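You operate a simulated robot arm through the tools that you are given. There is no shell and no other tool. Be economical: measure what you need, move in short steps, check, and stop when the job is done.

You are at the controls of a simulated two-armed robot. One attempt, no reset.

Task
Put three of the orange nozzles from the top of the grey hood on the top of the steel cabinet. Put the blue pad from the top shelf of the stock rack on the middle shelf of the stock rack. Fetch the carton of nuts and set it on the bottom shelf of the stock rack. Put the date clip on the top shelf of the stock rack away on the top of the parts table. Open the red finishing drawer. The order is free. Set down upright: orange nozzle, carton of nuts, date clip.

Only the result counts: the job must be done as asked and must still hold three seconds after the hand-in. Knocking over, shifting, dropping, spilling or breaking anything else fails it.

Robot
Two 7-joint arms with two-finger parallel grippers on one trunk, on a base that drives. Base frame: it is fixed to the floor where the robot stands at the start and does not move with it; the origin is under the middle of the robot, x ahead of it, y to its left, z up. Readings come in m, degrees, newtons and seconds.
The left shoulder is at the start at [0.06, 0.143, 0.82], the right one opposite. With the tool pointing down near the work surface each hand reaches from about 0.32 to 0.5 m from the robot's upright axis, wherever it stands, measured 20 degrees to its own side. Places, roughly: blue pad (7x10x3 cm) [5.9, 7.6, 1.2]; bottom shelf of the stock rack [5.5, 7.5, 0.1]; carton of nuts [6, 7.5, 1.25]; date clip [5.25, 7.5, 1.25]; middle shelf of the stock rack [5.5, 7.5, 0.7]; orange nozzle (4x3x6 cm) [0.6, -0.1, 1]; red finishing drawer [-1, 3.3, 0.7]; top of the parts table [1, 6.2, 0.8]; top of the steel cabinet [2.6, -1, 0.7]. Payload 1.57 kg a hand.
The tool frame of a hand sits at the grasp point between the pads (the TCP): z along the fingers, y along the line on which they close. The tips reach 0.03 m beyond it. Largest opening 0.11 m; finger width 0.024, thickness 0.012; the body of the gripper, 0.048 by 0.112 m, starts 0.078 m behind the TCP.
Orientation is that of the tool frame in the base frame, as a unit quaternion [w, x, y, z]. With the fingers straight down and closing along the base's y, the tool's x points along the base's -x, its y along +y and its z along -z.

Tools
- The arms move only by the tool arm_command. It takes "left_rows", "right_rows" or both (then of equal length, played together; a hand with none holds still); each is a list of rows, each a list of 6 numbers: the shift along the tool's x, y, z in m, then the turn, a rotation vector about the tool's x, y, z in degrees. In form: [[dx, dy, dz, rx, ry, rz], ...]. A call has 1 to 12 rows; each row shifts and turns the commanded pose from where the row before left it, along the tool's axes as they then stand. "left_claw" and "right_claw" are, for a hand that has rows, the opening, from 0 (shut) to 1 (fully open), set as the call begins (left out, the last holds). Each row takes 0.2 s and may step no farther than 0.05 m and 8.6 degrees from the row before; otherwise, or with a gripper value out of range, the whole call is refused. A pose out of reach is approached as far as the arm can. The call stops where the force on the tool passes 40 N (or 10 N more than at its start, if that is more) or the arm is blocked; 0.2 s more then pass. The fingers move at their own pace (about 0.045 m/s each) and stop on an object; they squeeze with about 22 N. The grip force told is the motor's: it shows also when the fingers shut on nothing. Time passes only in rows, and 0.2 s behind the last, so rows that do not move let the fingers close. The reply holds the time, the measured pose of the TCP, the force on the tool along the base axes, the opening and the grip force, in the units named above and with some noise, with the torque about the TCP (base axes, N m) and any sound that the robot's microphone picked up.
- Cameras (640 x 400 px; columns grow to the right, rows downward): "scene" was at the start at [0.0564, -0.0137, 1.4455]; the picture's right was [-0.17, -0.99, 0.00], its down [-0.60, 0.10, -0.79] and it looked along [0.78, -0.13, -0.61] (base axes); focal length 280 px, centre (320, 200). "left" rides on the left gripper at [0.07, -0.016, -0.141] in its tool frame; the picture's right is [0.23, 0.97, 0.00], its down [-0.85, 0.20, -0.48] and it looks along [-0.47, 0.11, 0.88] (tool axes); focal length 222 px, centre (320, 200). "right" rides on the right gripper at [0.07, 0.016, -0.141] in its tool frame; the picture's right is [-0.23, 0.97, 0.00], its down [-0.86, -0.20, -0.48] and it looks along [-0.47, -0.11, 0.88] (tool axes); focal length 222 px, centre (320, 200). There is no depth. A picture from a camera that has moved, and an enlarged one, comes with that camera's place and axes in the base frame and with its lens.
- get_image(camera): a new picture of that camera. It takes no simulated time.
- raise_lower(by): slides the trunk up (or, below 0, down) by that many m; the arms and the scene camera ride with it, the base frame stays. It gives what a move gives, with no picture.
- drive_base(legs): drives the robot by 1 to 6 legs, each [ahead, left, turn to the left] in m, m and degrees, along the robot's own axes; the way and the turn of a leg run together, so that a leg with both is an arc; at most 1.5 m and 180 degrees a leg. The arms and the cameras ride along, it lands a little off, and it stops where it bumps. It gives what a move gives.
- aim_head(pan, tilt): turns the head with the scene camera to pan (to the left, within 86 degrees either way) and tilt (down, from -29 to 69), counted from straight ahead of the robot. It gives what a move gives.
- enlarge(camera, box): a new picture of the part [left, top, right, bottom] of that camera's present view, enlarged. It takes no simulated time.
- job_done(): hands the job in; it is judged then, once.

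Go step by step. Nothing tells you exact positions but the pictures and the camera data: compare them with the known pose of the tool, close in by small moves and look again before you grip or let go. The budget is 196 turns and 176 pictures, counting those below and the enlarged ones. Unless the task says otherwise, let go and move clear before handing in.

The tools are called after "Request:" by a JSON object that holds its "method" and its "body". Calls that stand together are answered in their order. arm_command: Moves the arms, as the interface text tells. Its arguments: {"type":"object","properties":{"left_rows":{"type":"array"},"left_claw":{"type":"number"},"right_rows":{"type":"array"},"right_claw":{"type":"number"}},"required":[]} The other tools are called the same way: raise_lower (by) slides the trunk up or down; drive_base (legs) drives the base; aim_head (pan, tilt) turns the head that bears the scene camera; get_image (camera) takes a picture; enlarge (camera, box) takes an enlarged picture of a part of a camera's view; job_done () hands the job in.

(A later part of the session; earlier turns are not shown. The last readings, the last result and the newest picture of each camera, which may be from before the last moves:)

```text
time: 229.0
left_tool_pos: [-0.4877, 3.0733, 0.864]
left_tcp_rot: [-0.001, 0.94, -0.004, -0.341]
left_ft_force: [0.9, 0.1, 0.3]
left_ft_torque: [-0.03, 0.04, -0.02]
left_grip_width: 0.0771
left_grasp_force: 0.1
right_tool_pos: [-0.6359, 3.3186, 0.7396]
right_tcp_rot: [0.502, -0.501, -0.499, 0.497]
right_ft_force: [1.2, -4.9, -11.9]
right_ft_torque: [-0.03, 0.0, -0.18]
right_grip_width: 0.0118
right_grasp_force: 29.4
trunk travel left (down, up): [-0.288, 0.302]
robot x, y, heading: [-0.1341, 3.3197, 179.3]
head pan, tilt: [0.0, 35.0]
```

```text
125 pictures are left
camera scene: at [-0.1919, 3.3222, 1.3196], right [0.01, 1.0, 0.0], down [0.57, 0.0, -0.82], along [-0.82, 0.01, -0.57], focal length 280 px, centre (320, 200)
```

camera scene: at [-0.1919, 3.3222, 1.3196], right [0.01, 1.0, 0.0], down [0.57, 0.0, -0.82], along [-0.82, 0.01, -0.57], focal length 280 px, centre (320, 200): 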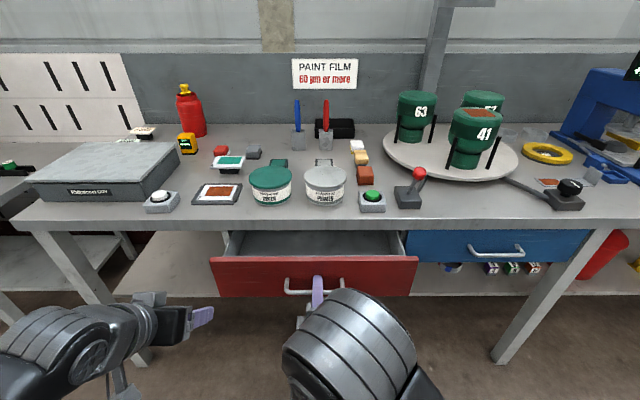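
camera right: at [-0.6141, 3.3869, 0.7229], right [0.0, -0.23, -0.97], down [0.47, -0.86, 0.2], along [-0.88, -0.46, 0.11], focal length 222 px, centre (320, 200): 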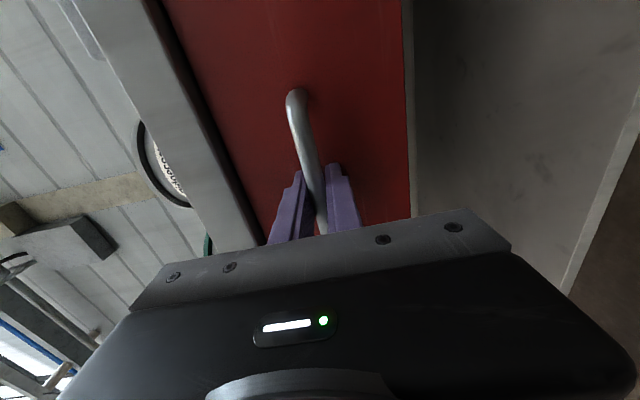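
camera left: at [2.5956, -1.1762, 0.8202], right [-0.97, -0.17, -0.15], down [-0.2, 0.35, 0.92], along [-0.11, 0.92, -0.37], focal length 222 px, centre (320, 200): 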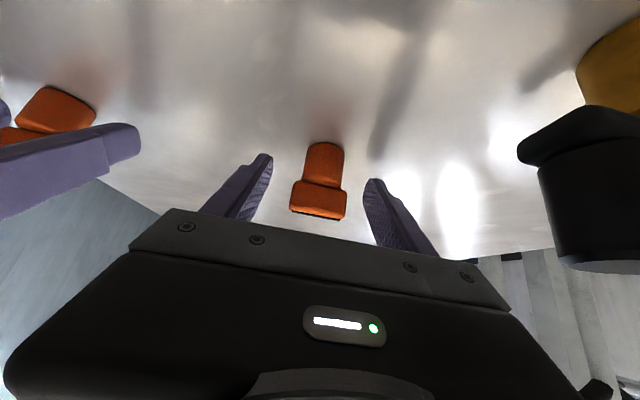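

The drawer is 12 cm out. I pull on towards its stop.

Request:
{"method": "arm_command", "body": {"right_rows": [[0, 0, -0.025, 0, 0, 0], [0, 0, -0.025, 0, 0, 0], [0, 0, -0.025, 0, 0, 0], [0, 0, -0.025, 0, 0, 0]]}}

Request:
{"method": "drive_base", "body": {"legs": [[-0.1, 0, 0]]}}

Request:
{"method": "get_image", "body": {"camera": "scene"}}

```text
time: 230.0
left_tool_pos: [-0.4863, 3.0746, 0.8644]
left_tcp_rot: [-0.001, 0.939, -0.003, -0.343]
left_ft_force: [-0.5, 0.2, -0.4]
left_ft_torque: [-0.04, 0.02, 0.01]
left_grip_width: 0.0771
left_grasp_force: 0.0
right_tool_pos: [-0.5382, 3.3186, 0.7389]
right_tcp_rot: [0.507, -0.503, -0.493, 0.497]
right_ft_force: [0.1, 24.7, 5.7]
right_ft_torque: [0.09, -0.11, 0.55]
right_grip_width: 0.0119
right_grasp_force: 29.8
right hand out of reach, approached as far as the arm can: row 4
trunk travel left (down, up): [-0.288, 0.302]
robot x, y, heading: [-0.1345, 3.3216, 179.5]
head pan, tilt: [0.0, 35.0]
```

```text
time: 231.1
left_tool_pos: [-0.3858, 3.0735, 0.8637]
left_tcp_rot: [-0.001, 0.939, -0.004, -0.343]
left_ft_force: [1.4, 0.2, 0.0]
left_ft_torque: [0.03, -0.03, 0.01]
left_grip_width: 0.0769
left_grasp_force: 0.1
right_tool_pos: [-0.4388, 3.314, 0.7393]
right_tcp_rot: [0.505, -0.503, -0.494, 0.499]
right_ft_force: [0.7, 24.1, 26.7]
right_ft_torque: [0.22, -0.23, -0.14]
right_grip_width: 0.0119
right_grasp_force: 29.6
trunk travel left (down, up): [-0.288, 0.302]
robot x, y, heading: [-0.0341, 3.3197, 179.6]
head pan, tilt: [0.0, 35.0]
```

```text
124 pictures are left
camera scene: at [-0.0898, 3.324, 1.3199], right [0.01, 1.0, 0.0], down [0.57, -0.01, -0.82], along [-0.82, 0.0, -0.57], focal length 280 px, centre (320, 200)
```

scene: 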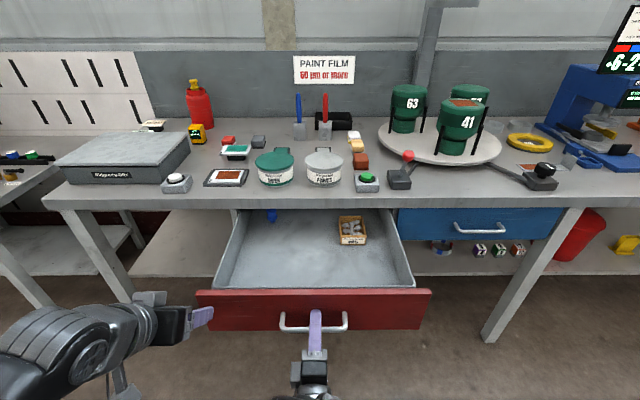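

The drawer is about 31 cm open, and there is a small carton inside. I take a closer look at it while releasing the handle.

Request:
{"method": "enlarge", "body": {"camera": "scene", "box": [260, 195, 400, 285]}}

Request:
{"method": "arm_command", "body": {"right_rows": [[0, 0, 0, 0, 0, 0], [0, 0, 0, 0, 0, 0], [0, 0, 0, 0, 0, 0], [0, 0, 0, 0, 0, 0]], "right_claw": 0.5}}

```text
4.44 times, centred on (330, 240) of scene
camera zoom: at [-0.0898, 3.324, 1.3199], right [0.01, 1.0, 0.0], down [0.57, -0.01, -0.82], along [-0.82, 0.0, -0.57], focal length 1246 px, centre (276, 22)
```

zoom: 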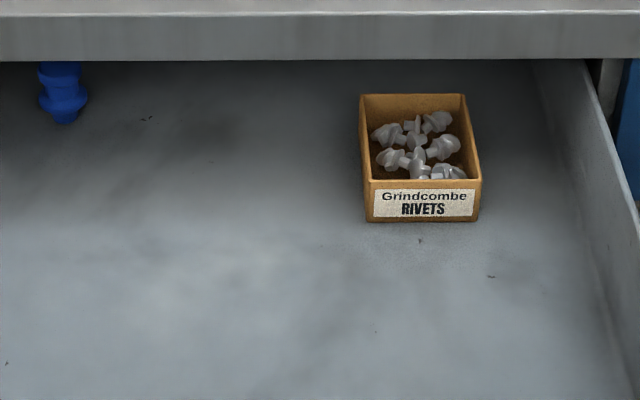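

```text
time: 232.1
left_tool_pos: [-0.3855, 3.0724, 0.8616]
left_tcp_rot: [-0.001, 0.94, -0.003, -0.341]
left_ft_force: [0.5, 0.1, 0.5]
left_ft_torque: [-0.01, -0.02, 0.04]
left_grip_width: 0.077
left_grasp_force: 0.0
right_tool_pos: [-0.4383, 3.3145, 0.7386]
right_tcp_rot: [0.505, -0.502, -0.494, 0.498]
right_ft_force: [0.4, 0.4, -0.1]
right_ft_torque: [0.0, 0.03, -0.01]
right_grip_width: 0.055
right_grasp_force: 0.1
trunk travel left (down, up): [-0.288, 0.302]
robot x, y, heading: [-0.0335, 3.3184, 179.7]
head pan, tilt: [0.0, 35.0]
```

That one is rivets, not ours. I back clear of the open drawer and drive on up the aisle.

Request:
{"method": "drive_base", "body": {"legs": [[-0.22, 0, 0], [0, 0, -90], [1.4, 0, 0]]}}

Request:
{"method": "raise_lower", "body": {"by": 0.3}}

Request:
{"method": "aim_head", "body": {"pan": -40, "tilt": 15}}

Request:
{"method": "get_image", "body": {"camera": "scene"}}

Request:
{"method": "aim_head", "body": {"pan": 0, "tilt": 15}}

Request:
{"method": "get_image", "body": {"camera": "scene"}}

```text
time: 244.2
left_tool_pos: [-0.0475, 5.0714, 0.8632]
left_tcp_rot: [0.242, -0.661, 0.668, 0.24]
left_ft_force: [-0.7, -0.4, -0.2]
left_ft_torque: [0.0, -0.01, 0.0]
left_grip_width: 0.0768
left_grasp_force: 0.2
right_tool_pos: [0.1949, 5.123, 0.7385]
right_tcp_rot: [0.709, -0.705, 0.007, -0.006]
right_ft_force: [-0.1, 0.6, -0.7]
right_ft_torque: [0.02, -0.01, 0.0]
right_grip_width: 0.055
right_grasp_force: 0.1
trunk travel left (down, up): [-0.288, 0.302]
robot x, y, heading: [0.201, 4.7177, 89.2]
head pan, tilt: [0.0, 35.0]
```

```text
time: 247.2
left_tool_pos: [-0.048, 5.073, 1.1645]
left_tcp_rot: [0.242, -0.662, 0.668, 0.24]
left_ft_force: [0.8, 0.2, 0.0]
left_ft_torque: [0.02, -0.03, 0.0]
left_grip_width: 0.077
left_grasp_force: 0.1
right_tool_pos: [0.1938, 5.1227, 1.0395]
right_tcp_rot: [0.71, -0.704, 0.007, -0.006]
right_ft_force: [0.0, -0.5, 0.2]
right_ft_torque: [0.0, -0.01, -0.01]
right_grip_width: 0.0549
right_grasp_force: 0.0
trunk travel left (down, up): [-0.588, 0.002]
robot x, y, heading: [0.1963, 4.7159, 89.8]
head pan, tilt: [0.0, 35.0]
```

```text
time: 248.3
left_tool_pos: [-0.0482, 5.0715, 1.1634]
left_tcp_rot: [0.242, -0.662, 0.668, 0.24]
left_ft_force: [0.5, -0.2, 0.6]
left_ft_torque: [0.01, 0.03, -0.01]
left_grip_width: 0.0775
left_grasp_force: 0.1
right_tool_pos: [0.1943, 5.1227, 1.04]
right_tcp_rot: [0.71, -0.704, 0.007, -0.006]
right_ft_force: [-1.0, 0.2, 0.1]
right_ft_torque: [0.0, 0.03, 0.01]
right_grip_width: 0.0548
right_grasp_force: 0.0
trunk travel left (down, up): [-0.588, 0.002]
robot x, y, heading: [0.1968, 4.7155, 89.1]
head pan, tilt: [-40.0, 15.0]
```

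```text
122 pictures are left
camera scene: at [0.2611, 4.7602, 1.6517], right [0.76, -0.65, 0.0], down [-0.17, -0.2, -0.97], along [0.63, 0.73, -0.26], focal length 280 px, centre (320, 200)
```

scene: 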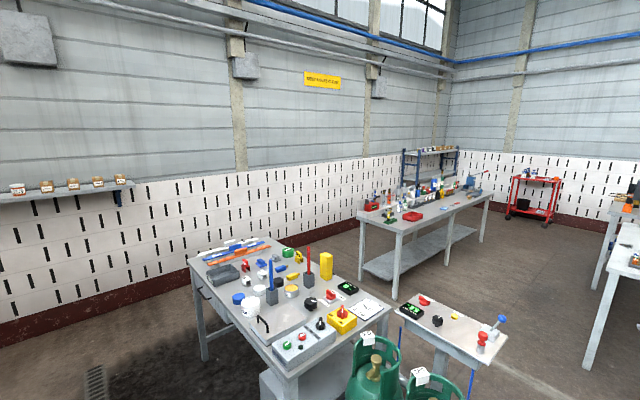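

```text
time: 249.4
left_tool_pos: [-0.0476, 5.0715, 1.1645]
left_tcp_rot: [0.242, -0.661, 0.668, 0.241]
left_ft_force: [-0.1, 1.5, 0.5]
left_ft_torque: [0.0, 0.01, 0.0]
left_grip_width: 0.077
left_grasp_force: 0.0
right_tool_pos: [0.1945, 5.1226, 1.0388]
right_tcp_rot: [0.71, -0.704, 0.007, -0.006]
right_ft_force: [-0.1, 0.2, 0.8]
right_ft_torque: [0.0, 0.01, -0.01]
right_grip_width: 0.0551
right_grasp_force: 0.1
trunk travel left (down, up): [-0.588, 0.002]
robot x, y, heading: [0.1987, 4.7136, 89.5]
head pan, tilt: [0.0, 15.0]
```

```text
121 pictures are left
camera scene: at [0.2015, 4.7827, 1.6517], right [1.0, -0.01, 0.0], down [0.0, -0.26, -0.97], along [0.01, 0.97, -0.26], focal length 280 px, centre (320, 200)
```

scene: 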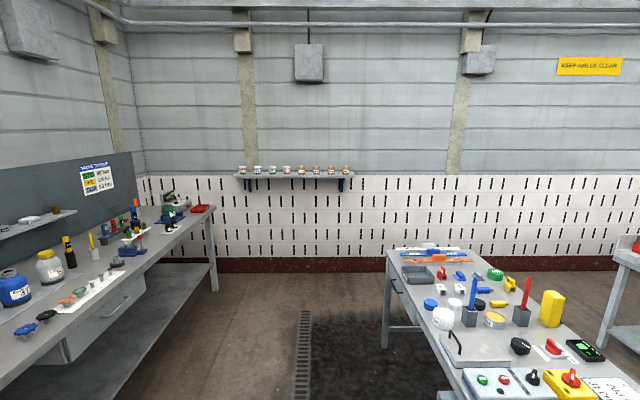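

The parts table (x 0.7–1.25, y 5.4–6.6) is ahead on the right, the rack is beyond a long bench. I go past the table's left side, then turn along the far wall.

Request:
{"method": "drive_base", "body": {"legs": [[1.1, 0, 0.5], [1.1, 0, 0], [0, 0, -90], [0, 0.12, 0]]}}

Request:
{"method": "aim_head", "body": {"pan": 0, "tilt": 15}}

Request:
{"method": "get_image", "body": {"camera": "scene"}}

```text
time: 264.9
left_tool_pos: [0.5345, 7.3069, 1.163]
left_tcp_rot: [0.342, -0.007, 0.94, 0.002]
left_ft_force: [0.0, 0.5, 0.8]
left_ft_torque: [-0.02, -0.01, -0.02]
left_grip_width: 0.077
left_grasp_force: 0.0
right_tool_pos: [0.5931, 7.0657, 1.0398]
right_tcp_rot: [0.505, -0.5, 0.496, -0.499]
right_ft_force: [-0.4, 0.0, -0.9]
right_ft_torque: [-0.01, -0.01, 0.01]
right_grip_width: 0.0552
right_grasp_force: 0.0
trunk travel left (down, up): [-0.588, 0.002]
robot x, y, heading: [0.1877, 7.05, 0.8]
head pan, tilt: [0.0, 15.0]
```

```text
time: 265.6
left_tool_pos: [0.5351, 7.3051, 1.1639]
left_tcp_rot: [0.341, -0.008, 0.94, 0.003]
left_ft_force: [0.1, -0.1, 0.6]
left_ft_torque: [0.0, -0.02, -0.02]
left_grip_width: 0.0769
left_grasp_force: 0.1
right_tool_pos: [0.5935, 7.065, 1.0396]
right_tcp_rot: [0.504, -0.499, 0.497, -0.499]
right_ft_force: [-0.4, 0.0, -0.3]
right_ft_torque: [0.0, -0.02, 0.02]
right_grip_width: 0.0551
right_grasp_force: 0.1
trunk travel left (down, up): [-0.588, 0.002]
robot x, y, heading: [0.1892, 7.0454, 1.0]
head pan, tilt: [0.0, 15.0]
```

```text
120 pictures are left
camera scene: at [0.2529, 7.0504, 1.6517], right [0.02, -1.0, 0.0], down [-0.26, 0.0, -0.97], along [0.97, 0.02, -0.26], focal length 280 px, centre (320, 200)
```

scene: 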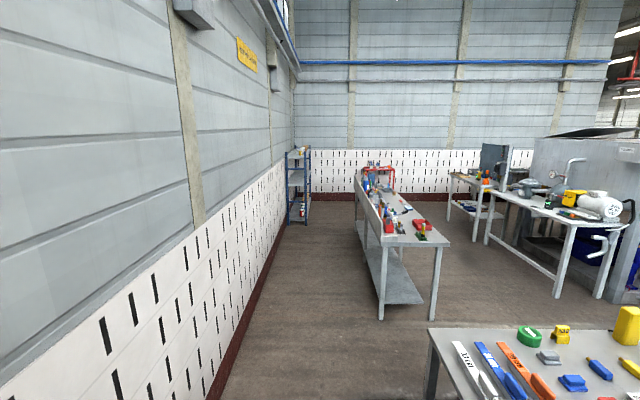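

The way along the wall is clear; the rack stands at the far left end, its open face toward -y. I drive up to it.

Request:
{"method": "drive_base", "body": {"legs": [[1.5, 0, -1.0], [1.5, 0, 0], [0.5, 0, 0]]}}

Request:
{"method": "get_image", "body": {"camera": "scene"}}

```text
time: 282.6
left_tool_pos: [4.0584, 7.2788, 1.1636]
left_tcp_rot: [0.341, 0.007, 0.94, -0.002]
left_ft_force: [0.0, -0.1, -1.6]
left_ft_torque: [-0.01, 0.03, -0.02]
left_grip_width: 0.0771
left_grasp_force: 0.0
right_tool_pos: [4.1069, 7.0357, 1.0388]
right_tcp_rot: [-0.496, 0.492, -0.505, 0.507]
right_ft_force: [1.4, 0.1, 0.0]
right_ft_torque: [-0.01, 0.01, -0.03]
right_grip_width: 0.055
right_grasp_force: 0.1
trunk travel left (down, up): [-0.588, 0.002]
robot x, y, heading: [3.7041, 7.0299, -0.8]
head pan, tilt: [0.0, 15.0]
```

```text
119 pictures are left
camera scene: at [3.7678, 7.032, 1.6517], right [-0.01, -1.0, 0.0], down [-0.26, 0.0, -0.97], along [0.97, -0.01, -0.26], focal length 280 px, centre (320, 200)
```

scene: 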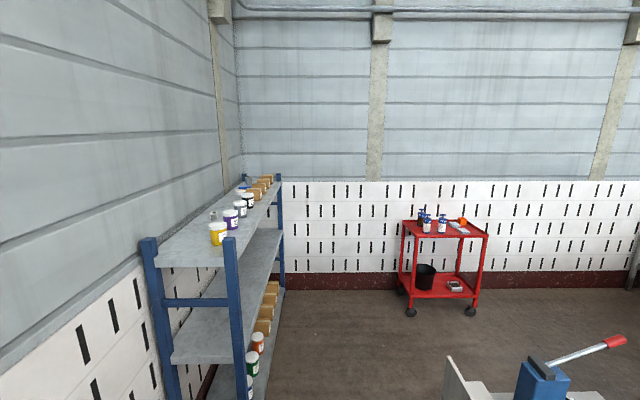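

I need a closer look at the gap between the bench end and the rack before passing.

Request:
{"method": "aim_head", "body": {"pan": -20, "tilt": 45}}

Request:
{"method": "get_image", "body": {"camera": "scene"}}

Request:
{"method": "aim_head", "body": {"pan": 40, "tilt": 60}}

Request:
{"method": "get_image", "body": {"camera": "scene"}}

```text
time: 283.6
left_tool_pos: [4.0567, 7.2779, 1.1625]
left_tcp_rot: [0.342, 0.008, 0.94, -0.003]
left_ft_force: [0.2, -1.4, -1.0]
left_ft_torque: [0.01, 0.0, -0.01]
left_grip_width: 0.0769
left_grasp_force: 0.0
right_tool_pos: [4.1069, 7.0356, 1.0396]
right_tcp_rot: [-0.496, 0.492, -0.504, 0.507]
right_ft_force: [-0.9, -0.5, -0.5]
right_ft_torque: [-0.04, -0.01, -0.03]
right_grip_width: 0.0548
right_grasp_force: 0.0
trunk travel left (down, up): [-0.588, 0.002]
robot x, y, heading: [3.7043, 7.0301, -1.1]
head pan, tilt: [-20.0, 45.0]
```

```text
118 pictures are left
camera scene: at [3.7495, 7.0045, 1.605], right [-0.36, -0.93, 0.0], down [-0.66, 0.25, -0.71], along [0.66, -0.25, -0.71], focal length 280 px, centre (320, 200)
```

scene: 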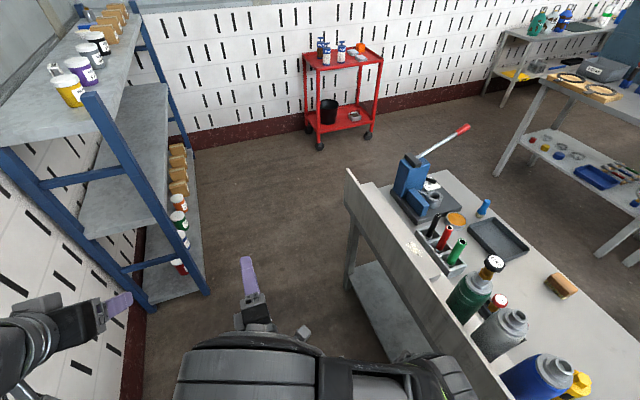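

```text
time: 284.9
left_tool_pos: [4.0573, 7.2777, 1.1639]
left_tcp_rot: [0.341, 0.007, 0.94, -0.002]
left_ft_force: [-0.7, -0.5, 0.8]
left_ft_torque: [0.01, -0.02, -0.03]
left_grip_width: 0.0768
left_grasp_force: 0.0
right_tool_pos: [4.1076, 7.0358, 1.0393]
right_tcp_rot: [-0.497, 0.492, -0.504, 0.507]
right_ft_force: [0.2, 0.1, 0.2]
right_ft_torque: [0.01, -0.01, 0.01]
right_grip_width: 0.055
right_grasp_force: 0.0
trunk travel left (down, up): [-0.588, 0.002]
robot x, y, heading: [3.6991, 7.0323, -0.8]
head pan, tilt: [40.0, 60.0]
```

```text
117 pictures are left
camera scene: at [3.7252, 7.0754, 1.5854], right [0.63, -0.78, 0.0], down [-0.67, -0.55, -0.5], along [0.39, 0.32, -0.87], focal length 280 px, centre (320, 200)
```

scene: 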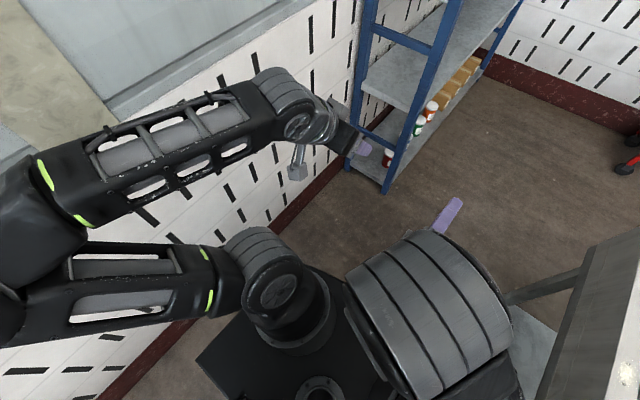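

The gap lies between the bench corner (4.45, 6.63) and rack post (4.75, 7.36). I raise the right hand, go to x 4.15, turn to -60° and slip diagonally through.

Request:
{"method": "arm_command", "body": {"right_rows": [[0, -0.04, 0, 0, 0, 0], [0, -0.04, 0, 0, 0, 0]]}}

Request:
{"method": "drive_base", "body": {"legs": [[0.45, 0, 0.8], [0, 0, -60]]}}

Request:
{"method": "aim_head", "body": {"pan": 20, "tilt": 55}}

Request:
{"method": "get_image", "body": {"camera": "scene"}}

```text
time: 285.5
left_tool_pos: [4.0567, 7.2776, 1.1633]
left_tcp_rot: [0.341, 0.008, 0.94, -0.003]
left_ft_force: [0.1, 0.3, -0.7]
left_ft_torque: [0.02, 0.0, 0.01]
left_grip_width: 0.0771
left_grasp_force: 0.1
right_tool_pos: [4.1162, 7.0528, 1.1157]
right_tcp_rot: [-0.496, 0.492, -0.504, 0.508]
right_ft_force: [-0.8, -1.1, -0.5]
right_ft_torque: [0.02, 0.0, 0.04]
right_grip_width: 0.0553
right_grasp_force: 0.1
right hand out of reach, approached as far as the arm can: row 1, 2
trunk travel left (down, up): [-0.588, 0.002]
robot x, y, heading: [3.7007, 7.0305, -0.6]
head pan, tilt: [40.0, 60.0]
```

```text
time: 290.8
left_tool_pos: [4.5479, 6.8492, 1.1631]
left_tcp_rot: [0.295, 0.471, 0.814, -0.171]
left_ft_force: [-0.3, -0.3, -1.0]
left_ft_torque: [0.01, -0.01, 0.01]
left_grip_width: 0.0771
left_grasp_force: 0.1
right_tool_pos: [4.3856, 6.6832, 1.1147]
right_tcp_rot: [-0.181, 0.178, -0.682, 0.686]
right_ft_force: [0.4, -0.2, -0.5]
right_ft_torque: [0.01, 0.0, 0.03]
right_grip_width: 0.0548
right_grasp_force: 0.1
trunk travel left (down, up): [-0.588, 0.002]
robot x, y, heading: [4.1557, 7.0279, -60.0]
head pan, tilt: [40.0, 60.0]
```

```text
time: 291.7
left_tool_pos: [4.5471, 6.8493, 1.1633]
left_tcp_rot: [0.295, 0.47, 0.814, -0.17]
left_ft_force: [-0.4, -0.3, -0.8]
left_ft_torque: [-0.02, 0.02, 0.02]
left_grip_width: 0.077
left_grasp_force: 0.0
right_tool_pos: [4.386, 6.6845, 1.1152]
right_tcp_rot: [-0.181, 0.178, -0.682, 0.686]
right_ft_force: [0.7, 0.2, 1.1]
right_ft_torque: [0.01, 0.03, 0.01]
right_grip_width: 0.0547
right_grasp_force: 0.0
trunk travel left (down, up): [-0.588, 0.002]
robot x, y, heading: [4.1569, 7.0278, -60.1]
head pan, tilt: [20.0, 55.0]
```

```text
116 pictures are left
camera scene: at [4.197, 7.0084, 1.5914], right [-0.64, -0.77, 0.0], down [-0.63, 0.53, -0.57], along [0.44, -0.37, -0.82], focal length 280 px, centre (320, 200)
```

scene: 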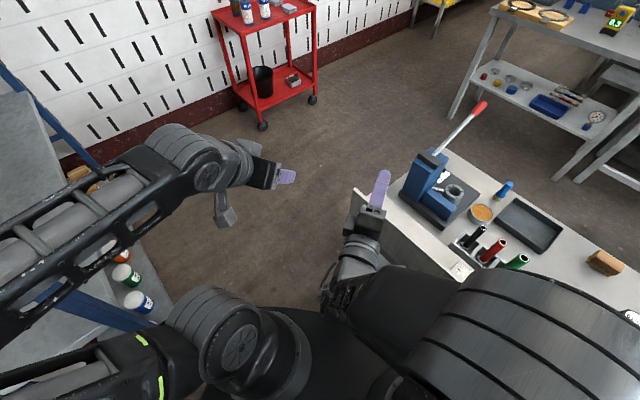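

The left elbow would pass close to the rack post; stretching the left arm forward draws the elbow in, so I do that first.

Request:
{"method": "arm_command", "body": {"left_rows": [[-0.023, -0.012, 0.036, 0, 0, 0], [-0.023, -0.012, 0.036, 0, 0, 0], [-0.023, -0.012, 0.036, 0, 0, 0], [-0.023, -0.012, 0.036, 0, 0, 0], [-0.023, -0.012, 0.036, 0, 0, 0], [-0.023, -0.012, 0.036, 0, 0, 0]]}}

Request:
{"method": "aim_head", "body": {"pan": 60, "tilt": 45}}

Request:
{"method": "get_image", "body": {"camera": "scene"}}

```text
time: 293.1
left_tool_pos: [4.6068, 6.5997, 1.0864]
left_tcp_rot: [0.295, 0.471, 0.814, -0.171]
left_ft_force: [0.0, -0.7, -0.2]
left_ft_torque: [0.04, -0.01, 0.05]
left_grip_width: 0.0769
left_grasp_force: 0.0
right_tool_pos: [4.3851, 6.6822, 1.1145]
right_tcp_rot: [-0.181, 0.178, -0.683, 0.686]
right_ft_force: [0.2, 0.6, 0.0]
right_ft_torque: [0.01, -0.02, 0.03]
right_grip_width: 0.0547
right_grasp_force: 0.1
trunk travel left (down, up): [-0.588, 0.002]
robot x, y, heading: [4.1599, 7.0296, -60.0]
head pan, tilt: [20.0, 55.0]
```

```text
time: 294.1
left_tool_pos: [4.6066, 6.6008, 1.0866]
left_tcp_rot: [0.295, 0.472, 0.813, -0.172]
left_ft_force: [0.0, -0.3, 0.7]
left_ft_torque: [0.01, 0.02, -0.01]
left_grip_width: 0.0768
left_grasp_force: 0.0
right_tool_pos: [4.3846, 6.6833, 1.1152]
right_tcp_rot: [-0.181, 0.178, -0.681, 0.687]
right_ft_force: [0.4, -0.5, -0.1]
right_ft_torque: [-0.02, -0.01, -0.01]
right_grip_width: 0.0548
right_grasp_force: 0.1
trunk travel left (down, up): [-0.588, 0.002]
robot x, y, heading: [4.1585, 7.0248, -60.2]
head pan, tilt: [60.0, 45.0]
```

```text
115 pictures are left
camera scene: at [4.2232, 7.0545, 1.6049], right [0.0, -1.0, 0.0], down [-0.71, 0.0, -0.71], along [0.71, 0.0, -0.71], focal length 280 px, centre (320, 200)
```

scene: 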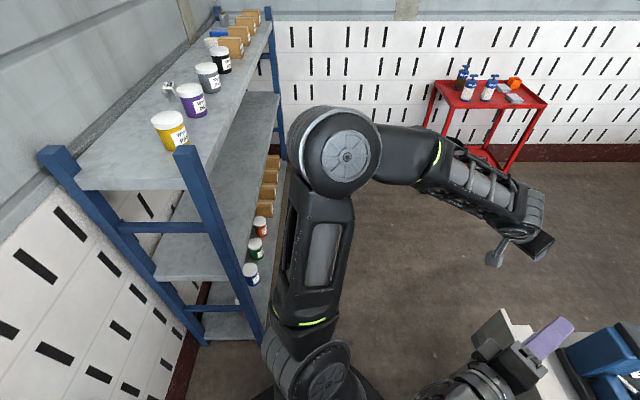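

The elbow is drawn in. I slip through the gap and turn to face the rack.

Request:
{"method": "drive_base", "body": {"legs": [[0.33, 0.33, 0], [0.65, 0.32, 0], [0, 0, 150]]}}

Request:
{"method": "aim_head", "body": {"pan": 0, "tilt": 20}}

Request:
{"method": "get_image", "body": {"camera": "scene"}}

```text
time: 306.6
left_tool_pos: [5.0315, 7.1029, 1.087]
left_tcp_rot: [0.242, -0.662, 0.667, 0.24]
left_ft_force: [-0.4, 0.3, 0.1]
left_ft_torque: [0.01, 0.02, 0.0]
left_grip_width: 0.077
left_grasp_force: 0.1
right_tool_pos: [5.1806, 6.9197, 1.1157]
right_tcp_rot: [0.71, -0.705, 0.006, -0.006]
right_ft_force: [0.0, 0.2, -0.3]
right_ft_torque: [-0.02, 0.02, -0.02]
right_grip_width: 0.0553
right_grasp_force: 0.0
trunk travel left (down, up): [-0.588, 0.002]
robot x, y, heading: [5.2058, 6.5109, 89.6]
head pan, tilt: [60.0, 45.0]
```

```text
time: 307.9
left_tool_pos: [5.0305, 7.1026, 1.0865]
left_tcp_rot: [0.242, -0.662, 0.667, 0.241]
left_ft_force: [0.3, 0.1, -0.5]
left_ft_torque: [-0.02, 0.0, -0.01]
left_grip_width: 0.077
left_grasp_force: 0.1
right_tool_pos: [5.1794, 6.9196, 1.1142]
right_tcp_rot: [0.709, -0.705, 0.007, -0.006]
right_ft_force: [0.1, -0.3, 0.3]
right_ft_torque: [0.0, -0.04, 0.0]
right_grip_width: 0.0551
right_grasp_force: 0.2
trunk travel left (down, up): [-0.588, 0.002]
robot x, y, heading: [5.2066, 6.5089, 89.5]
head pan, tilt: [0.0, 20.0]
```

```text
114 pictures are left
camera scene: at [5.2069, 6.5706, 1.6435], right [1.0, -0.01, 0.0], down [0.0, -0.34, -0.94], along [0.01, 0.94, -0.34], focal length 280 px, centre (320, 200)
```

scene: 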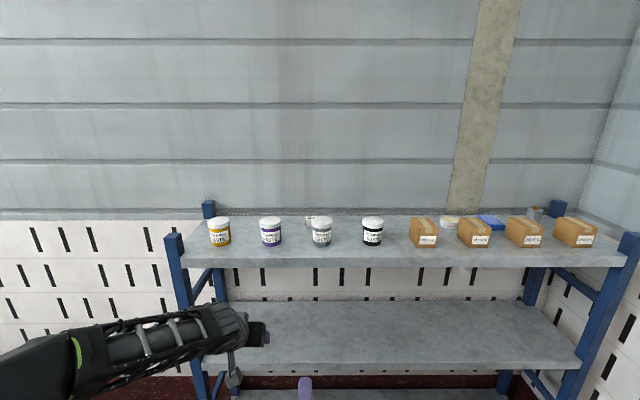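

Now I see four tubs and four cartons on the top shelf, the blue pad behind the cartons, and something behind the grey tub. I zoom in to read labels.

Request:
{"method": "enlarge", "body": {"camera": "scene", "box": [395, 195, 615, 265]}}

Request:
{"method": "enlarge", "body": {"camera": "scene", "box": [200, 200, 400, 265]}}

```text
2.91 times, centred on (505, 230) of scene
camera zoom: at [5.2069, 6.5706, 1.6435], right [1.0, -0.01, 0.0], down [0.0, -0.34, -0.94], along [0.01, 0.94, -0.34], focal length 816 px, centre (-218, 113)
```

zoom: 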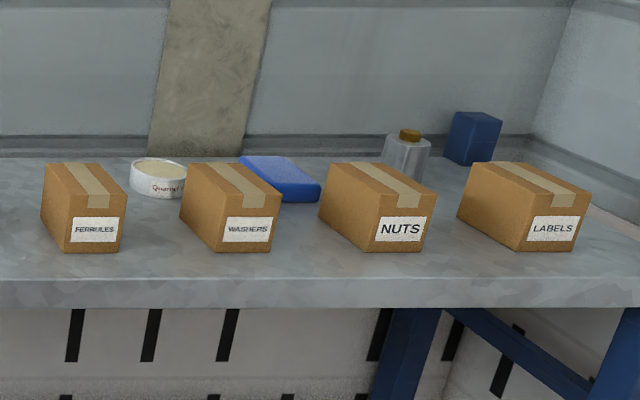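

```text
3.20 times, centred on (300, 232) of scene
camera zoom: at [5.2069, 6.5706, 1.6435], right [1.0, -0.01, 0.0], down [0.0, -0.34, -0.94], along [0.01, 0.94, -0.34], focal length 897 px, centre (384, 96)
```

zoom: 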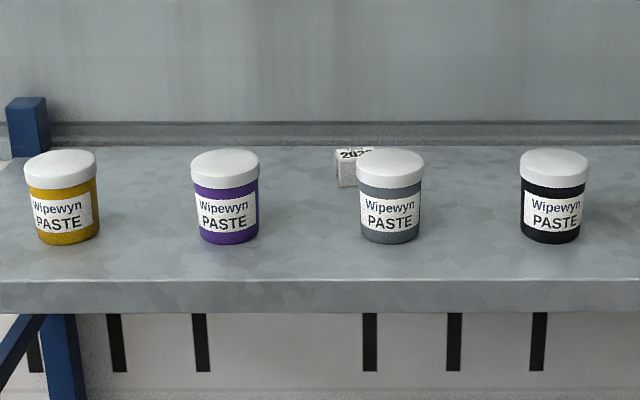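

NUTS is the third carton, near (5.895, 7.41); the blue pad lies behind it near (5.84, 7.50), the date clip behind the grey tub near (5.17, 7.50). I turn the right hand back to horizontal closing, tuck the left hand, and shift across.

Request:
{"method": "arm_command", "body": {"right_rows": [[0, 0, 0, 0, 0, 8.182], [0, 0, 0, 0, 0, 8.182], [0, 0, 0, 0, 0, 8.182], [0, 0, 0, 0, 0, 8.182], [0, 0, 0, 0, 0, 8.182], [0, 0, 0, 0, 0, 8.182], [0, 0, 0, 0, 0, 8.182], [0, 0, 0, 0, 0, 8.182], [0, 0, 0, 0, 0, 8.182], [0, 0, 0, 0, 0, 8.182], [0, 0, 0, 0, 0, 8.182]], "left_rows": [[0.023, 0.012, -0.036, 0, 0, 0], [0.023, 0.012, -0.036, 0, 0, 0], [0.023, 0.012, -0.036, 0, 0, 0], [0.023, 0.012, -0.036, 0, 0, 0], [0.023, 0.012, -0.036, 0, 0, 0], [0.023, 0.012, -0.036, 0, 0, 0], [0, 0, 0, 0, 0, 0], [0, 0, 0, 0, 0, 0], [0, 0, 0, 0, 0, 0], [0, 0, 0, 0, 0, 0], [0, 0, 0, 0, 0, 0]]}}

Request:
{"method": "arm_command", "body": {"right_rows": [[0, 0, 0, 0, 7.5, 0], [0, 0, 0, 0, 7.5, 0], [0, 0, 0, 0, 7.5, 0], [0, 0, 0, 0, 7.5, 0]]}}

Request:
{"method": "drive_base", "body": {"legs": [[0, -0.6, 0.5]]}}

Request:
{"method": "get_image", "body": {"camera": "scene"}}

```text
time: 310.3
left_tool_pos: [4.9577, 6.8592, 1.165]
left_tcp_rot: [0.242, -0.663, 0.667, 0.241]
left_ft_force: [0.5, 0.4, -0.7]
left_ft_torque: [0.02, 0.02, 0.0]
left_grip_width: 0.0773
left_grasp_force: 0.0
right_tool_pos: [5.1809, 6.9208, 1.1147]
right_tcp_rot: [0.505, -0.493, 0.503, 0.499]
right_ft_force: [-0.4, 0.0, 0.0]
right_ft_torque: [-0.01, 0.0, -0.02]
right_grip_width: 0.0551
right_grasp_force: 0.0
trunk travel left (down, up): [-0.588, 0.002]
robot x, y, heading: [5.2068, 6.5024, 89.5]
head pan, tilt: [0.0, 20.0]
```

```text
time: 311.3
left_tool_pos: [4.9576, 6.8582, 1.1646]
left_tcp_rot: [0.242, -0.662, 0.667, 0.241]
left_ft_force: [-0.1, 0.1, 0.3]
left_ft_torque: [-0.02, 0.0, 0.01]
left_grip_width: 0.077
left_grasp_force: 0.1
right_tool_pos: [5.1806, 6.9187, 1.1144]
right_tcp_rot: [0.357, -0.606, 0.616, 0.353]
right_ft_force: [0.4, -0.2, -0.1]
right_ft_torque: [-0.03, -0.01, -0.01]
right_grip_width: 0.055
right_grasp_force: 0.1
trunk travel left (down, up): [-0.588, 0.002]
robot x, y, heading: [5.2088, 6.508, 89.8]
head pan, tilt: [0.0, 20.0]
```

```text
time: 314.6
left_tool_pos: [5.5341, 6.8559, 1.1654]
left_tcp_rot: [0.241, -0.665, 0.665, 0.242]
left_ft_force: [-0.1, -0.3, 0.1]
left_ft_torque: [-0.05, -0.01, 0.01]
left_grip_width: 0.077
left_grasp_force: 0.2
right_tool_pos: [5.7554, 6.9174, 1.1157]
right_tcp_rot: [0.357, -0.608, 0.614, 0.355]
right_ft_force: [-0.2, 0.0, 0.7]
right_ft_torque: [-0.01, 0.03, -0.01]
right_grip_width: 0.0552
right_grasp_force: 0.0
trunk travel left (down, up): [-0.588, 0.002]
robot x, y, heading: [5.7813, 6.5046, 90.1]
head pan, tilt: [0.0, 20.0]
stopped in leg 1: the robot was blocked; the commanded pose is now the measured one
```

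```text
111 pictures are left
camera scene: at [5.7858, 6.569, 1.6435], right [1.0, 0.0, 0.0], down [0.0, -0.34, -0.94], along [0.0, 0.94, -0.34], focal length 280 px, centre (320, 200)
```

scene: 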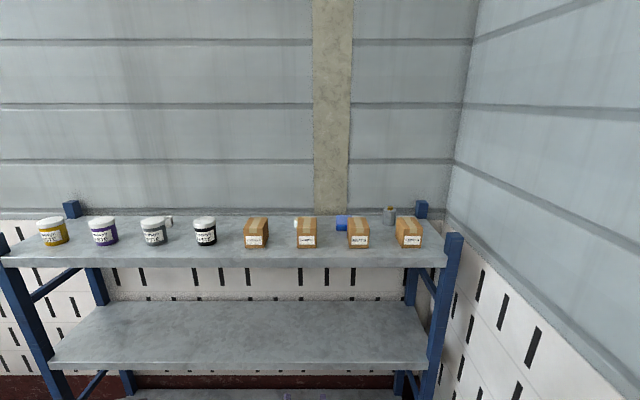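

The base was blocked on the right; I look there to see what it touched.

Request:
{"method": "aim_head", "body": {"pan": -80, "tilt": 50}}

Request:
{"method": "get_image", "body": {"camera": "scene"}}

```text
time: 316.1
left_tool_pos: [5.5327, 6.8549, 1.1655]
left_tcp_rot: [0.241, -0.665, 0.665, 0.241]
left_ft_force: [-1.2, 1.1, -0.2]
left_ft_torque: [0.02, 0.02, 0.0]
left_grip_width: 0.077
left_grasp_force: 0.0
right_tool_pos: [5.7545, 6.9172, 1.1149]
right_tcp_rot: [0.357, -0.608, 0.614, 0.355]
right_ft_force: [0.0, -0.2, 0.0]
right_ft_torque: [0.02, 0.04, 0.01]
right_grip_width: 0.055
right_grasp_force: 0.1
trunk travel left (down, up): [-0.588, 0.002]
robot x, y, heading: [5.7831, 6.5001, 90.2]
head pan, tilt: [-80.0, 50.0]
```

```text
110 pictures are left
camera scene: at [5.8603, 6.4891, 1.598], right [0.17, -0.98, 0.0], down [-0.75, -0.13, -0.64], along [0.63, 0.11, -0.77], focal length 280 px, centre (320, 200)
```

scene: 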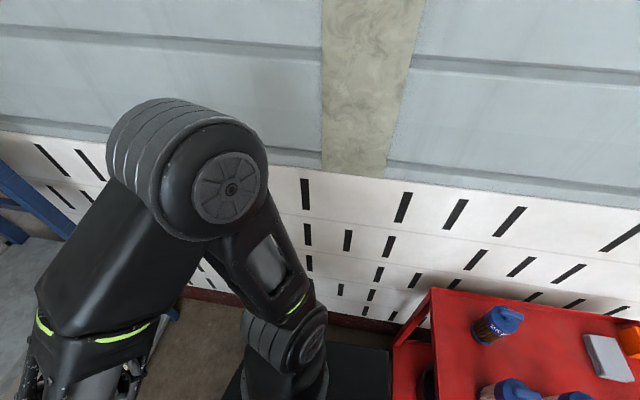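

It was probably the elbow near the end wall or the base at the red cart (still standing as before). I ease left a little, go forward, and raise the right hand in front of the NUTS carton.

Request:
{"method": "drive_base", "body": {"legs": [[0, 0.05, 0], [0.27, 0, 0]]}}

Request:
{"method": "arm_command", "body": {"right_rows": [[-0.032, -0.031, -0.0128, 0, 0, 0], [-0.032, -0.031, -0.0128, 0, 0, 0], [-0.032, -0.031, -0.0128, 0, 0, 0], [-0.032, -0.031, -0.0128, 0, 0, 0], [-0.032, -0.031, -0.0128, 0, 0, 0], [-0.032, -0.031, -0.0128, 0, 0, 0]], "right_claw": 1}}

Request:
{"method": "get_image", "body": {"camera": "right"}}

Request:
{"method": "aim_head", "body": {"pan": -10, "tilt": 30}}

Request:
{"method": "get_image", "body": {"camera": "scene"}}

```text
time: 318.5
left_tool_pos: [5.4832, 7.128, 1.1647]
left_tcp_rot: [0.241, -0.664, 0.665, 0.241]
left_ft_force: [0.0, -0.2, -0.4]
left_ft_torque: [-0.04, 0.02, 0.03]
left_grip_width: 0.0769
left_grasp_force: 0.1
right_tool_pos: [5.7062, 7.1886, 1.1154]
right_tcp_rot: [0.357, -0.608, 0.615, 0.354]
right_ft_force: [0.3, -0.3, -1.3]
right_ft_torque: [0.02, -0.01, 0.0]
right_grip_width: 0.0549
right_grasp_force: 0.1
trunk travel left (down, up): [-0.588, 0.002]
robot x, y, heading: [5.7331, 6.7756, 89.7]
head pan, tilt: [-80.0, 50.0]
```

```text
time: 319.9
left_tool_pos: [5.4834, 7.1259, 1.1653]
left_tcp_rot: [0.241, -0.664, 0.665, 0.242]
left_ft_force: [-0.8, 0.3, 0.3]
left_ft_torque: [0.0, 0.04, 0.0]
left_grip_width: 0.0767
left_grasp_force: 0.1
right_tool_pos: [5.893, 7.2135, 1.3198]
right_tcp_rot: [0.356, -0.609, 0.614, 0.355]
right_ft_force: [-0.5, -0.4, 0.1]
right_ft_torque: [0.0, 0.0, 0.01]
right_grip_width: 0.11
right_grasp_force: 0.0
trunk travel left (down, up): [-0.588, 0.002]
robot x, y, heading: [5.7329, 6.7775, 89.7]
head pan, tilt: [-80.0, 50.0]
```

```text
109 pictures are left
camera right: at [5.8752, 7.0565, 1.3282], right [-0.97, 0.12, 0.2], down [0.2, 0.0, 0.98], along [0.12, 0.99, -0.03], focal length 222 px, centre (320, 200)
```

right: 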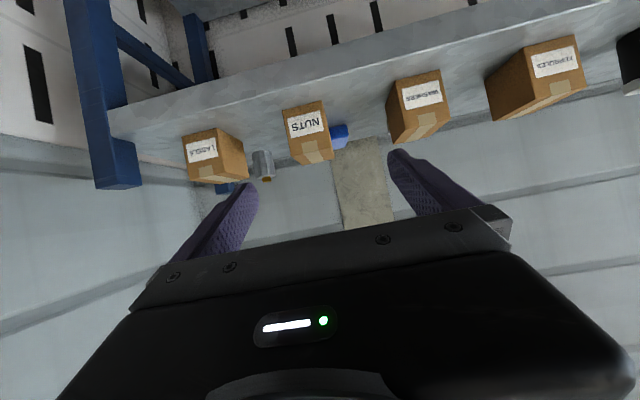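

```text
time: 321.4
left_tool_pos: [5.4836, 7.1273, 1.1646]
left_tcp_rot: [0.241, -0.664, 0.665, 0.241]
left_ft_force: [-0.2, -0.6, -0.8]
left_ft_torque: [0.0, 0.0, -0.02]
left_grip_width: 0.0769
left_grasp_force: 0.1
right_tool_pos: [5.8929, 7.215, 1.3195]
right_tcp_rot: [0.357, -0.608, 0.614, 0.355]
right_ft_force: [-0.3, -0.3, -0.6]
right_ft_torque: [0.01, -0.01, 0.02]
right_grip_width: 0.11
right_grasp_force: 0.1
trunk travel left (down, up): [-0.588, 0.002]
robot x, y, heading: [5.7281, 6.7703, 89.8]
head pan, tilt: [-10.0, 30.0]
```

```text
108 pictures are left
camera scene: at [5.7501, 6.8359, 1.6275], right [0.98, -0.18, 0.0], down [-0.09, -0.49, -0.87], along [0.15, 0.85, -0.5], focal length 280 px, centre (320, 200)
```

scene: 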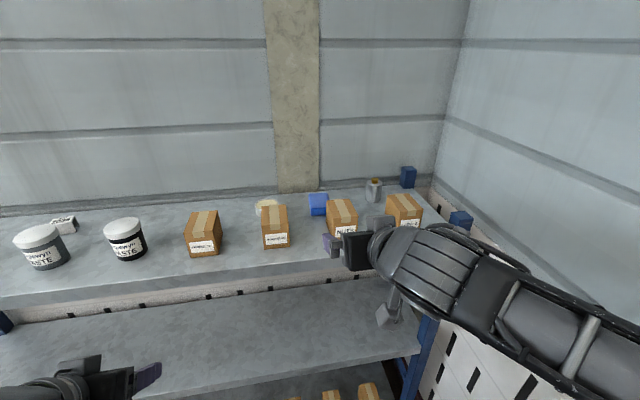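

The NUTS carton centre is about (5.903, 7.40), top near 1.245. I move in straddling it.

Request:
{"method": "arm_command", "body": {"right_rows": [[-0.0024, -0.002, 0.0378, 0, 0, 0], [-0.0024, -0.002, 0.0378, 0, 0, 0], [-0.0024, -0.002, 0.0378, 0, 0, 0], [-0.0024, -0.002, 0.0378, 0, 0, 0]]}}

Request:
{"method": "get_image", "body": {"camera": "right"}}

```text
time: 322.4
left_tool_pos: [5.4823, 7.1291, 1.1653]
left_tcp_rot: [0.241, -0.665, 0.665, 0.241]
left_ft_force: [0.1, 0.2, -0.5]
left_ft_torque: [-0.01, 0.04, 0.0]
left_grip_width: 0.077
left_grasp_force: 0.1
right_tool_pos: [5.8998, 7.353, 1.2524]
right_tcp_rot: [0.356, -0.608, 0.615, 0.355]
right_ft_force: [0.0, 0.1, -0.4]
right_ft_torque: [-0.02, 0.02, -0.01]
right_grip_width: 0.1101
right_grasp_force: 0.0
trunk travel left (down, up): [-0.588, 0.002]
robot x, y, heading: [5.7305, 6.7727, 89.8]
head pan, tilt: [-10.0, 30.0]
```

```text
107 pictures are left
camera right: at [5.8822, 7.1946, 1.2602], right [-0.97, 0.12, 0.2], down [0.2, 0.01, 0.98], along [0.12, 0.99, -0.03], focal length 222 px, centre (320, 200)
```

right: 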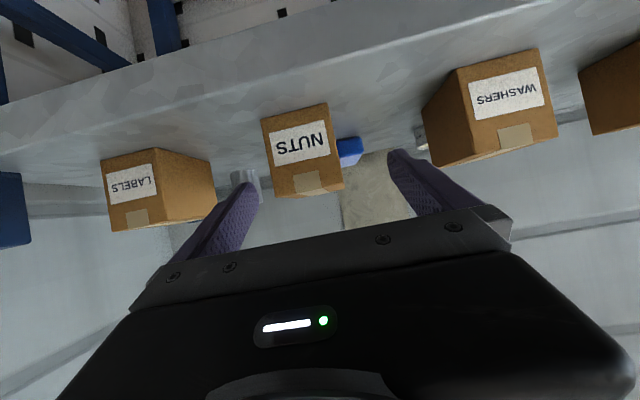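

Request:
{"method": "arm_command", "body": {"right_rows": [[0.0007, -0.003, 0.019, 0, 0, 0], [0.0006, -0.001, 0.019, 0, 0, 0]]}}

Request:
{"method": "get_image", "body": {"camera": "right"}}

```text
time: 322.9
left_tool_pos: [5.4837, 7.1272, 1.1655]
left_tcp_rot: [0.242, -0.664, 0.665, 0.241]
left_ft_force: [-0.7, 0.3, 0.3]
left_ft_torque: [-0.02, 0.0, -0.01]
left_grip_width: 0.0772
left_grasp_force: 0.0
right_tool_pos: [5.9048, 7.3838, 1.2316]
right_tcp_rot: [0.356, -0.609, 0.614, 0.355]
right_ft_force: [0.2, 0.6, -0.1]
right_ft_torque: [0.0, -0.02, 0.01]
right_grip_width: 0.1101
right_grasp_force: 0.0
trunk travel left (down, up): [-0.588, 0.002]
robot x, y, heading: [5.734, 6.7745, 90.0]
head pan, tilt: [-10.0, 30.0]
```

```text
106 pictures are left
camera right: at [5.8864, 7.2256, 1.2406], right [-0.97, 0.12, 0.2], down [0.2, 0.0, 0.98], along [0.12, 0.99, -0.03], focal length 222 px, centre (320, 200)
```

right: 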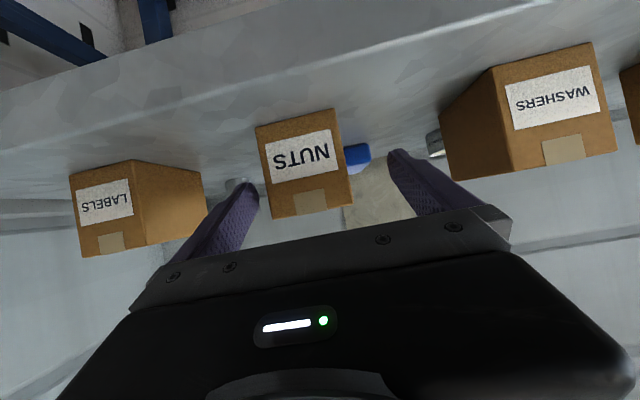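

Request:
{"method": "arm_command", "body": {"right_rows": [[0, 0, 0, 0, 0, 0], [0, 0, 0, 0, 0, 0], [0, 0, 0, 0, 0, 0], [0, 0, 0, 0, 0, 0], [0, 0, 0, 0, 0, 0]], "right_claw": 0}}

Request:
{"method": "get_image", "body": {"camera": "right"}}

```text
time: 324.1
left_tool_pos: [5.4825, 7.1272, 1.1648]
left_tcp_rot: [0.241, -0.664, 0.665, 0.241]
left_ft_force: [-0.4, 0.0, -0.1]
left_ft_torque: [0.0, 0.02, 0.01]
left_grip_width: 0.0769
left_grasp_force: 0.1
right_tool_pos: [5.9043, 7.3835, 1.2333]
right_tcp_rot: [0.356, -0.609, 0.613, 0.355]
right_ft_force: [1.2, -0.9, -0.4]
right_ft_torque: [-0.05, 0.03, -0.04]
right_grip_width: 0.0652
right_grasp_force: 21.9
trunk travel left (down, up): [-0.588, 0.002]
robot x, y, heading: [5.7359, 6.7771, 89.8]
head pan, tilt: [-10.0, 30.0]
```

```text
105 pictures are left
camera right: at [5.8868, 7.2253, 1.2407], right [-0.97, 0.12, 0.2], down [0.2, 0.0, 0.98], along [0.12, 0.99, -0.03], focal length 222 px, centre (320, 200)
```

right: 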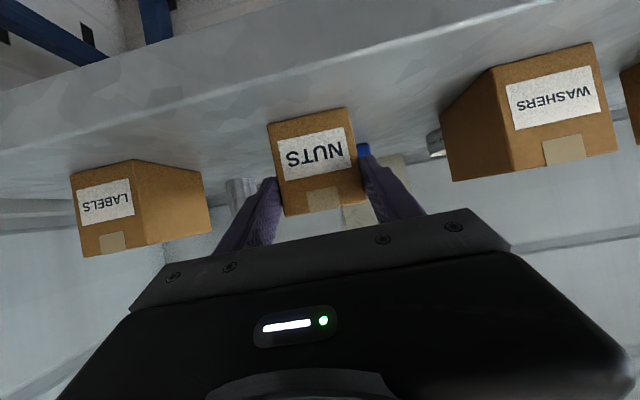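

The 65 mm grip width tells me the carton is further back than I reckoned (front face y≈7.40, shelf z≈1.172), so I only hold its front edge. I open again and go deeper.

Request:
{"method": "arm_command", "body": {"right_rows": [[0, 0, 0, 0, 0, 0], [0, 0, 0, 0, 0, 0], [0, 0, 0, 0, 0, 0]], "right_claw": 1}}

Request:
{"method": "get_image", "body": {"camera": "right"}}

Request:
{"method": "enlarge", "body": {"camera": "scene", "box": [280, 170, 440, 270]}}

```text
time: 324.9
left_tool_pos: [5.4837, 7.1272, 1.165]
left_tcp_rot: [0.241, -0.664, 0.665, 0.241]
left_ft_force: [0.6, 0.1, 0.0]
left_ft_torque: [-0.01, -0.04, -0.01]
left_grip_width: 0.077
left_grasp_force: 0.0
right_tool_pos: [5.9041, 7.3827, 1.2332]
right_tcp_rot: [0.357, -0.608, 0.614, 0.354]
right_ft_force: [-0.4, 0.4, -0.4]
right_ft_torque: [-0.01, -0.03, -0.01]
right_grip_width: 0.1099
right_grasp_force: 0.0
trunk travel left (down, up): [-0.588, 0.002]
robot x, y, heading: [5.7311, 6.7757, 89.8]
head pan, tilt: [-10.0, 30.0]
```

```text
104 pictures are left
camera right: at [5.8866, 7.2253, 1.2407], right [-0.97, 0.12, 0.2], down [0.2, 0.0, 0.98], along [0.12, 0.99, -0.03], focal length 222 px, centre (320, 200)
```

right: 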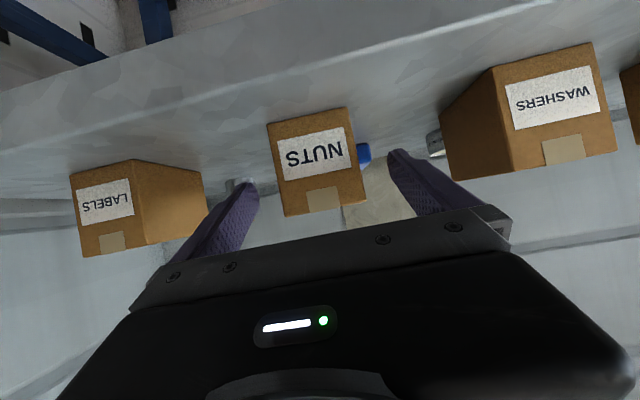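

```text
4.00 times, centred on (360, 220) of scene
camera zoom: at [5.7501, 6.836, 1.6275], right [0.98, -0.17, 0.0], down [-0.09, -0.49, -0.87], along [0.15, 0.85, -0.5], focal length 1122 px, centre (160, 120)
```

zoom: 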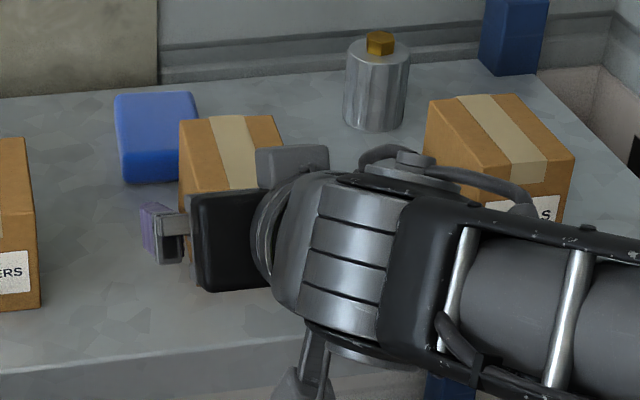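

The carton is centred on the hand; I go 6 cm deeper and slightly lower, then close.

Request:
{"method": "arm_command", "body": {"right_rows": [[-0.005, 0, 0.0205, 0, 0, 0], [-0.005, 0, 0.0205, 0, 0, 0], [-0.005, 0, 0.0205, 0, 0, 0]]}}

Request:
{"method": "get_image", "body": {"camera": "right"}}

Request:
{"method": "arm_command", "body": {"right_rows": [[0, 0, 0, 0, 0, 0], [0, 0, 0, 0, 0, 0], [0, 0, 0, 0, 0, 0], [0, 0, 0, 0, 0, 0]], "right_claw": 0}}

Request:
{"method": "enlarge", "body": {"camera": "scene", "box": [280, 170, 440, 270]}}

```text
time: 325.8
left_tool_pos: [5.4836, 7.1282, 1.1651]
left_tcp_rot: [0.242, -0.664, 0.666, 0.24]
left_ft_force: [-0.3, -0.2, 0.3]
left_ft_torque: [0.0, 0.0, 0.0]
left_grip_width: 0.0769
left_grasp_force: 0.0
right_tool_pos: [5.9065, 7.4458, 1.2161]
right_tcp_rot: [0.357, -0.608, 0.615, 0.354]
right_ft_force: [0.3, -0.6, -0.5]
right_ft_torque: [0.01, -0.01, 0.05]
right_grip_width: 0.1104
right_grasp_force: 0.0
trunk travel left (down, up): [-0.588, 0.002]
robot x, y, heading: [5.7313, 6.7759, 89.9]
head pan, tilt: [-10.0, 30.0]
```

```text
102 pictures are left
camera right: at [5.8877, 7.288, 1.2238], right [-0.97, 0.12, 0.2], down [0.2, 0.01, 0.98], along [0.12, 0.99, -0.03], focal length 222 px, centre (320, 200)
```

right: 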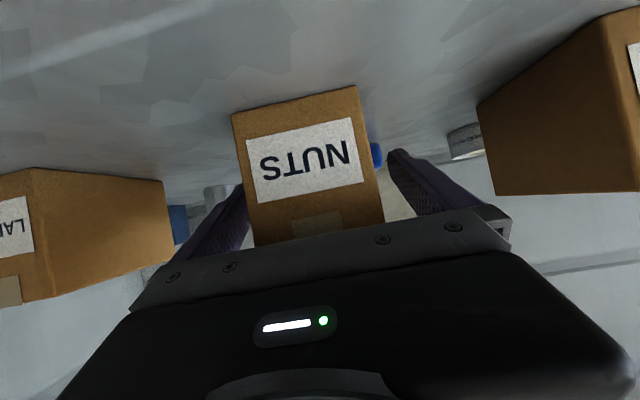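

```text
time: 326.8
left_tool_pos: [5.4836, 7.1261, 1.1651]
left_tcp_rot: [0.242, -0.664, 0.665, 0.242]
left_ft_force: [0.8, 0.2, -0.3]
left_ft_torque: [0.0, 0.0, 0.01]
left_grip_width: 0.0769
left_grasp_force: 0.0
right_tool_pos: [5.9048, 7.4441, 1.2161]
right_tcp_rot: [0.357, -0.608, 0.614, 0.355]
right_ft_force: [1.2, -0.6, 1.5]
right_ft_torque: [0.01, -0.14, -0.07]
right_grip_width: 0.0648
right_grasp_force: 21.9
trunk travel left (down, up): [-0.588, 0.002]
robot x, y, heading: [5.7313, 6.7783, 89.8]
head pan, tilt: [-10.0, 30.0]
```

```text
4.00 times, centred on (360, 220) of scene
camera zoom: at [5.7501, 6.8358, 1.6275], right [0.98, -0.17, 0.0], down [-0.09, -0.49, -0.87], along [0.15, 0.85, -0.5], focal length 1122 px, centre (160, 120)
```

zoom: 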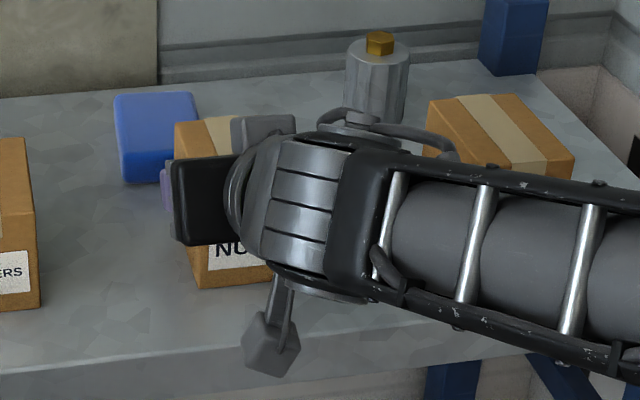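

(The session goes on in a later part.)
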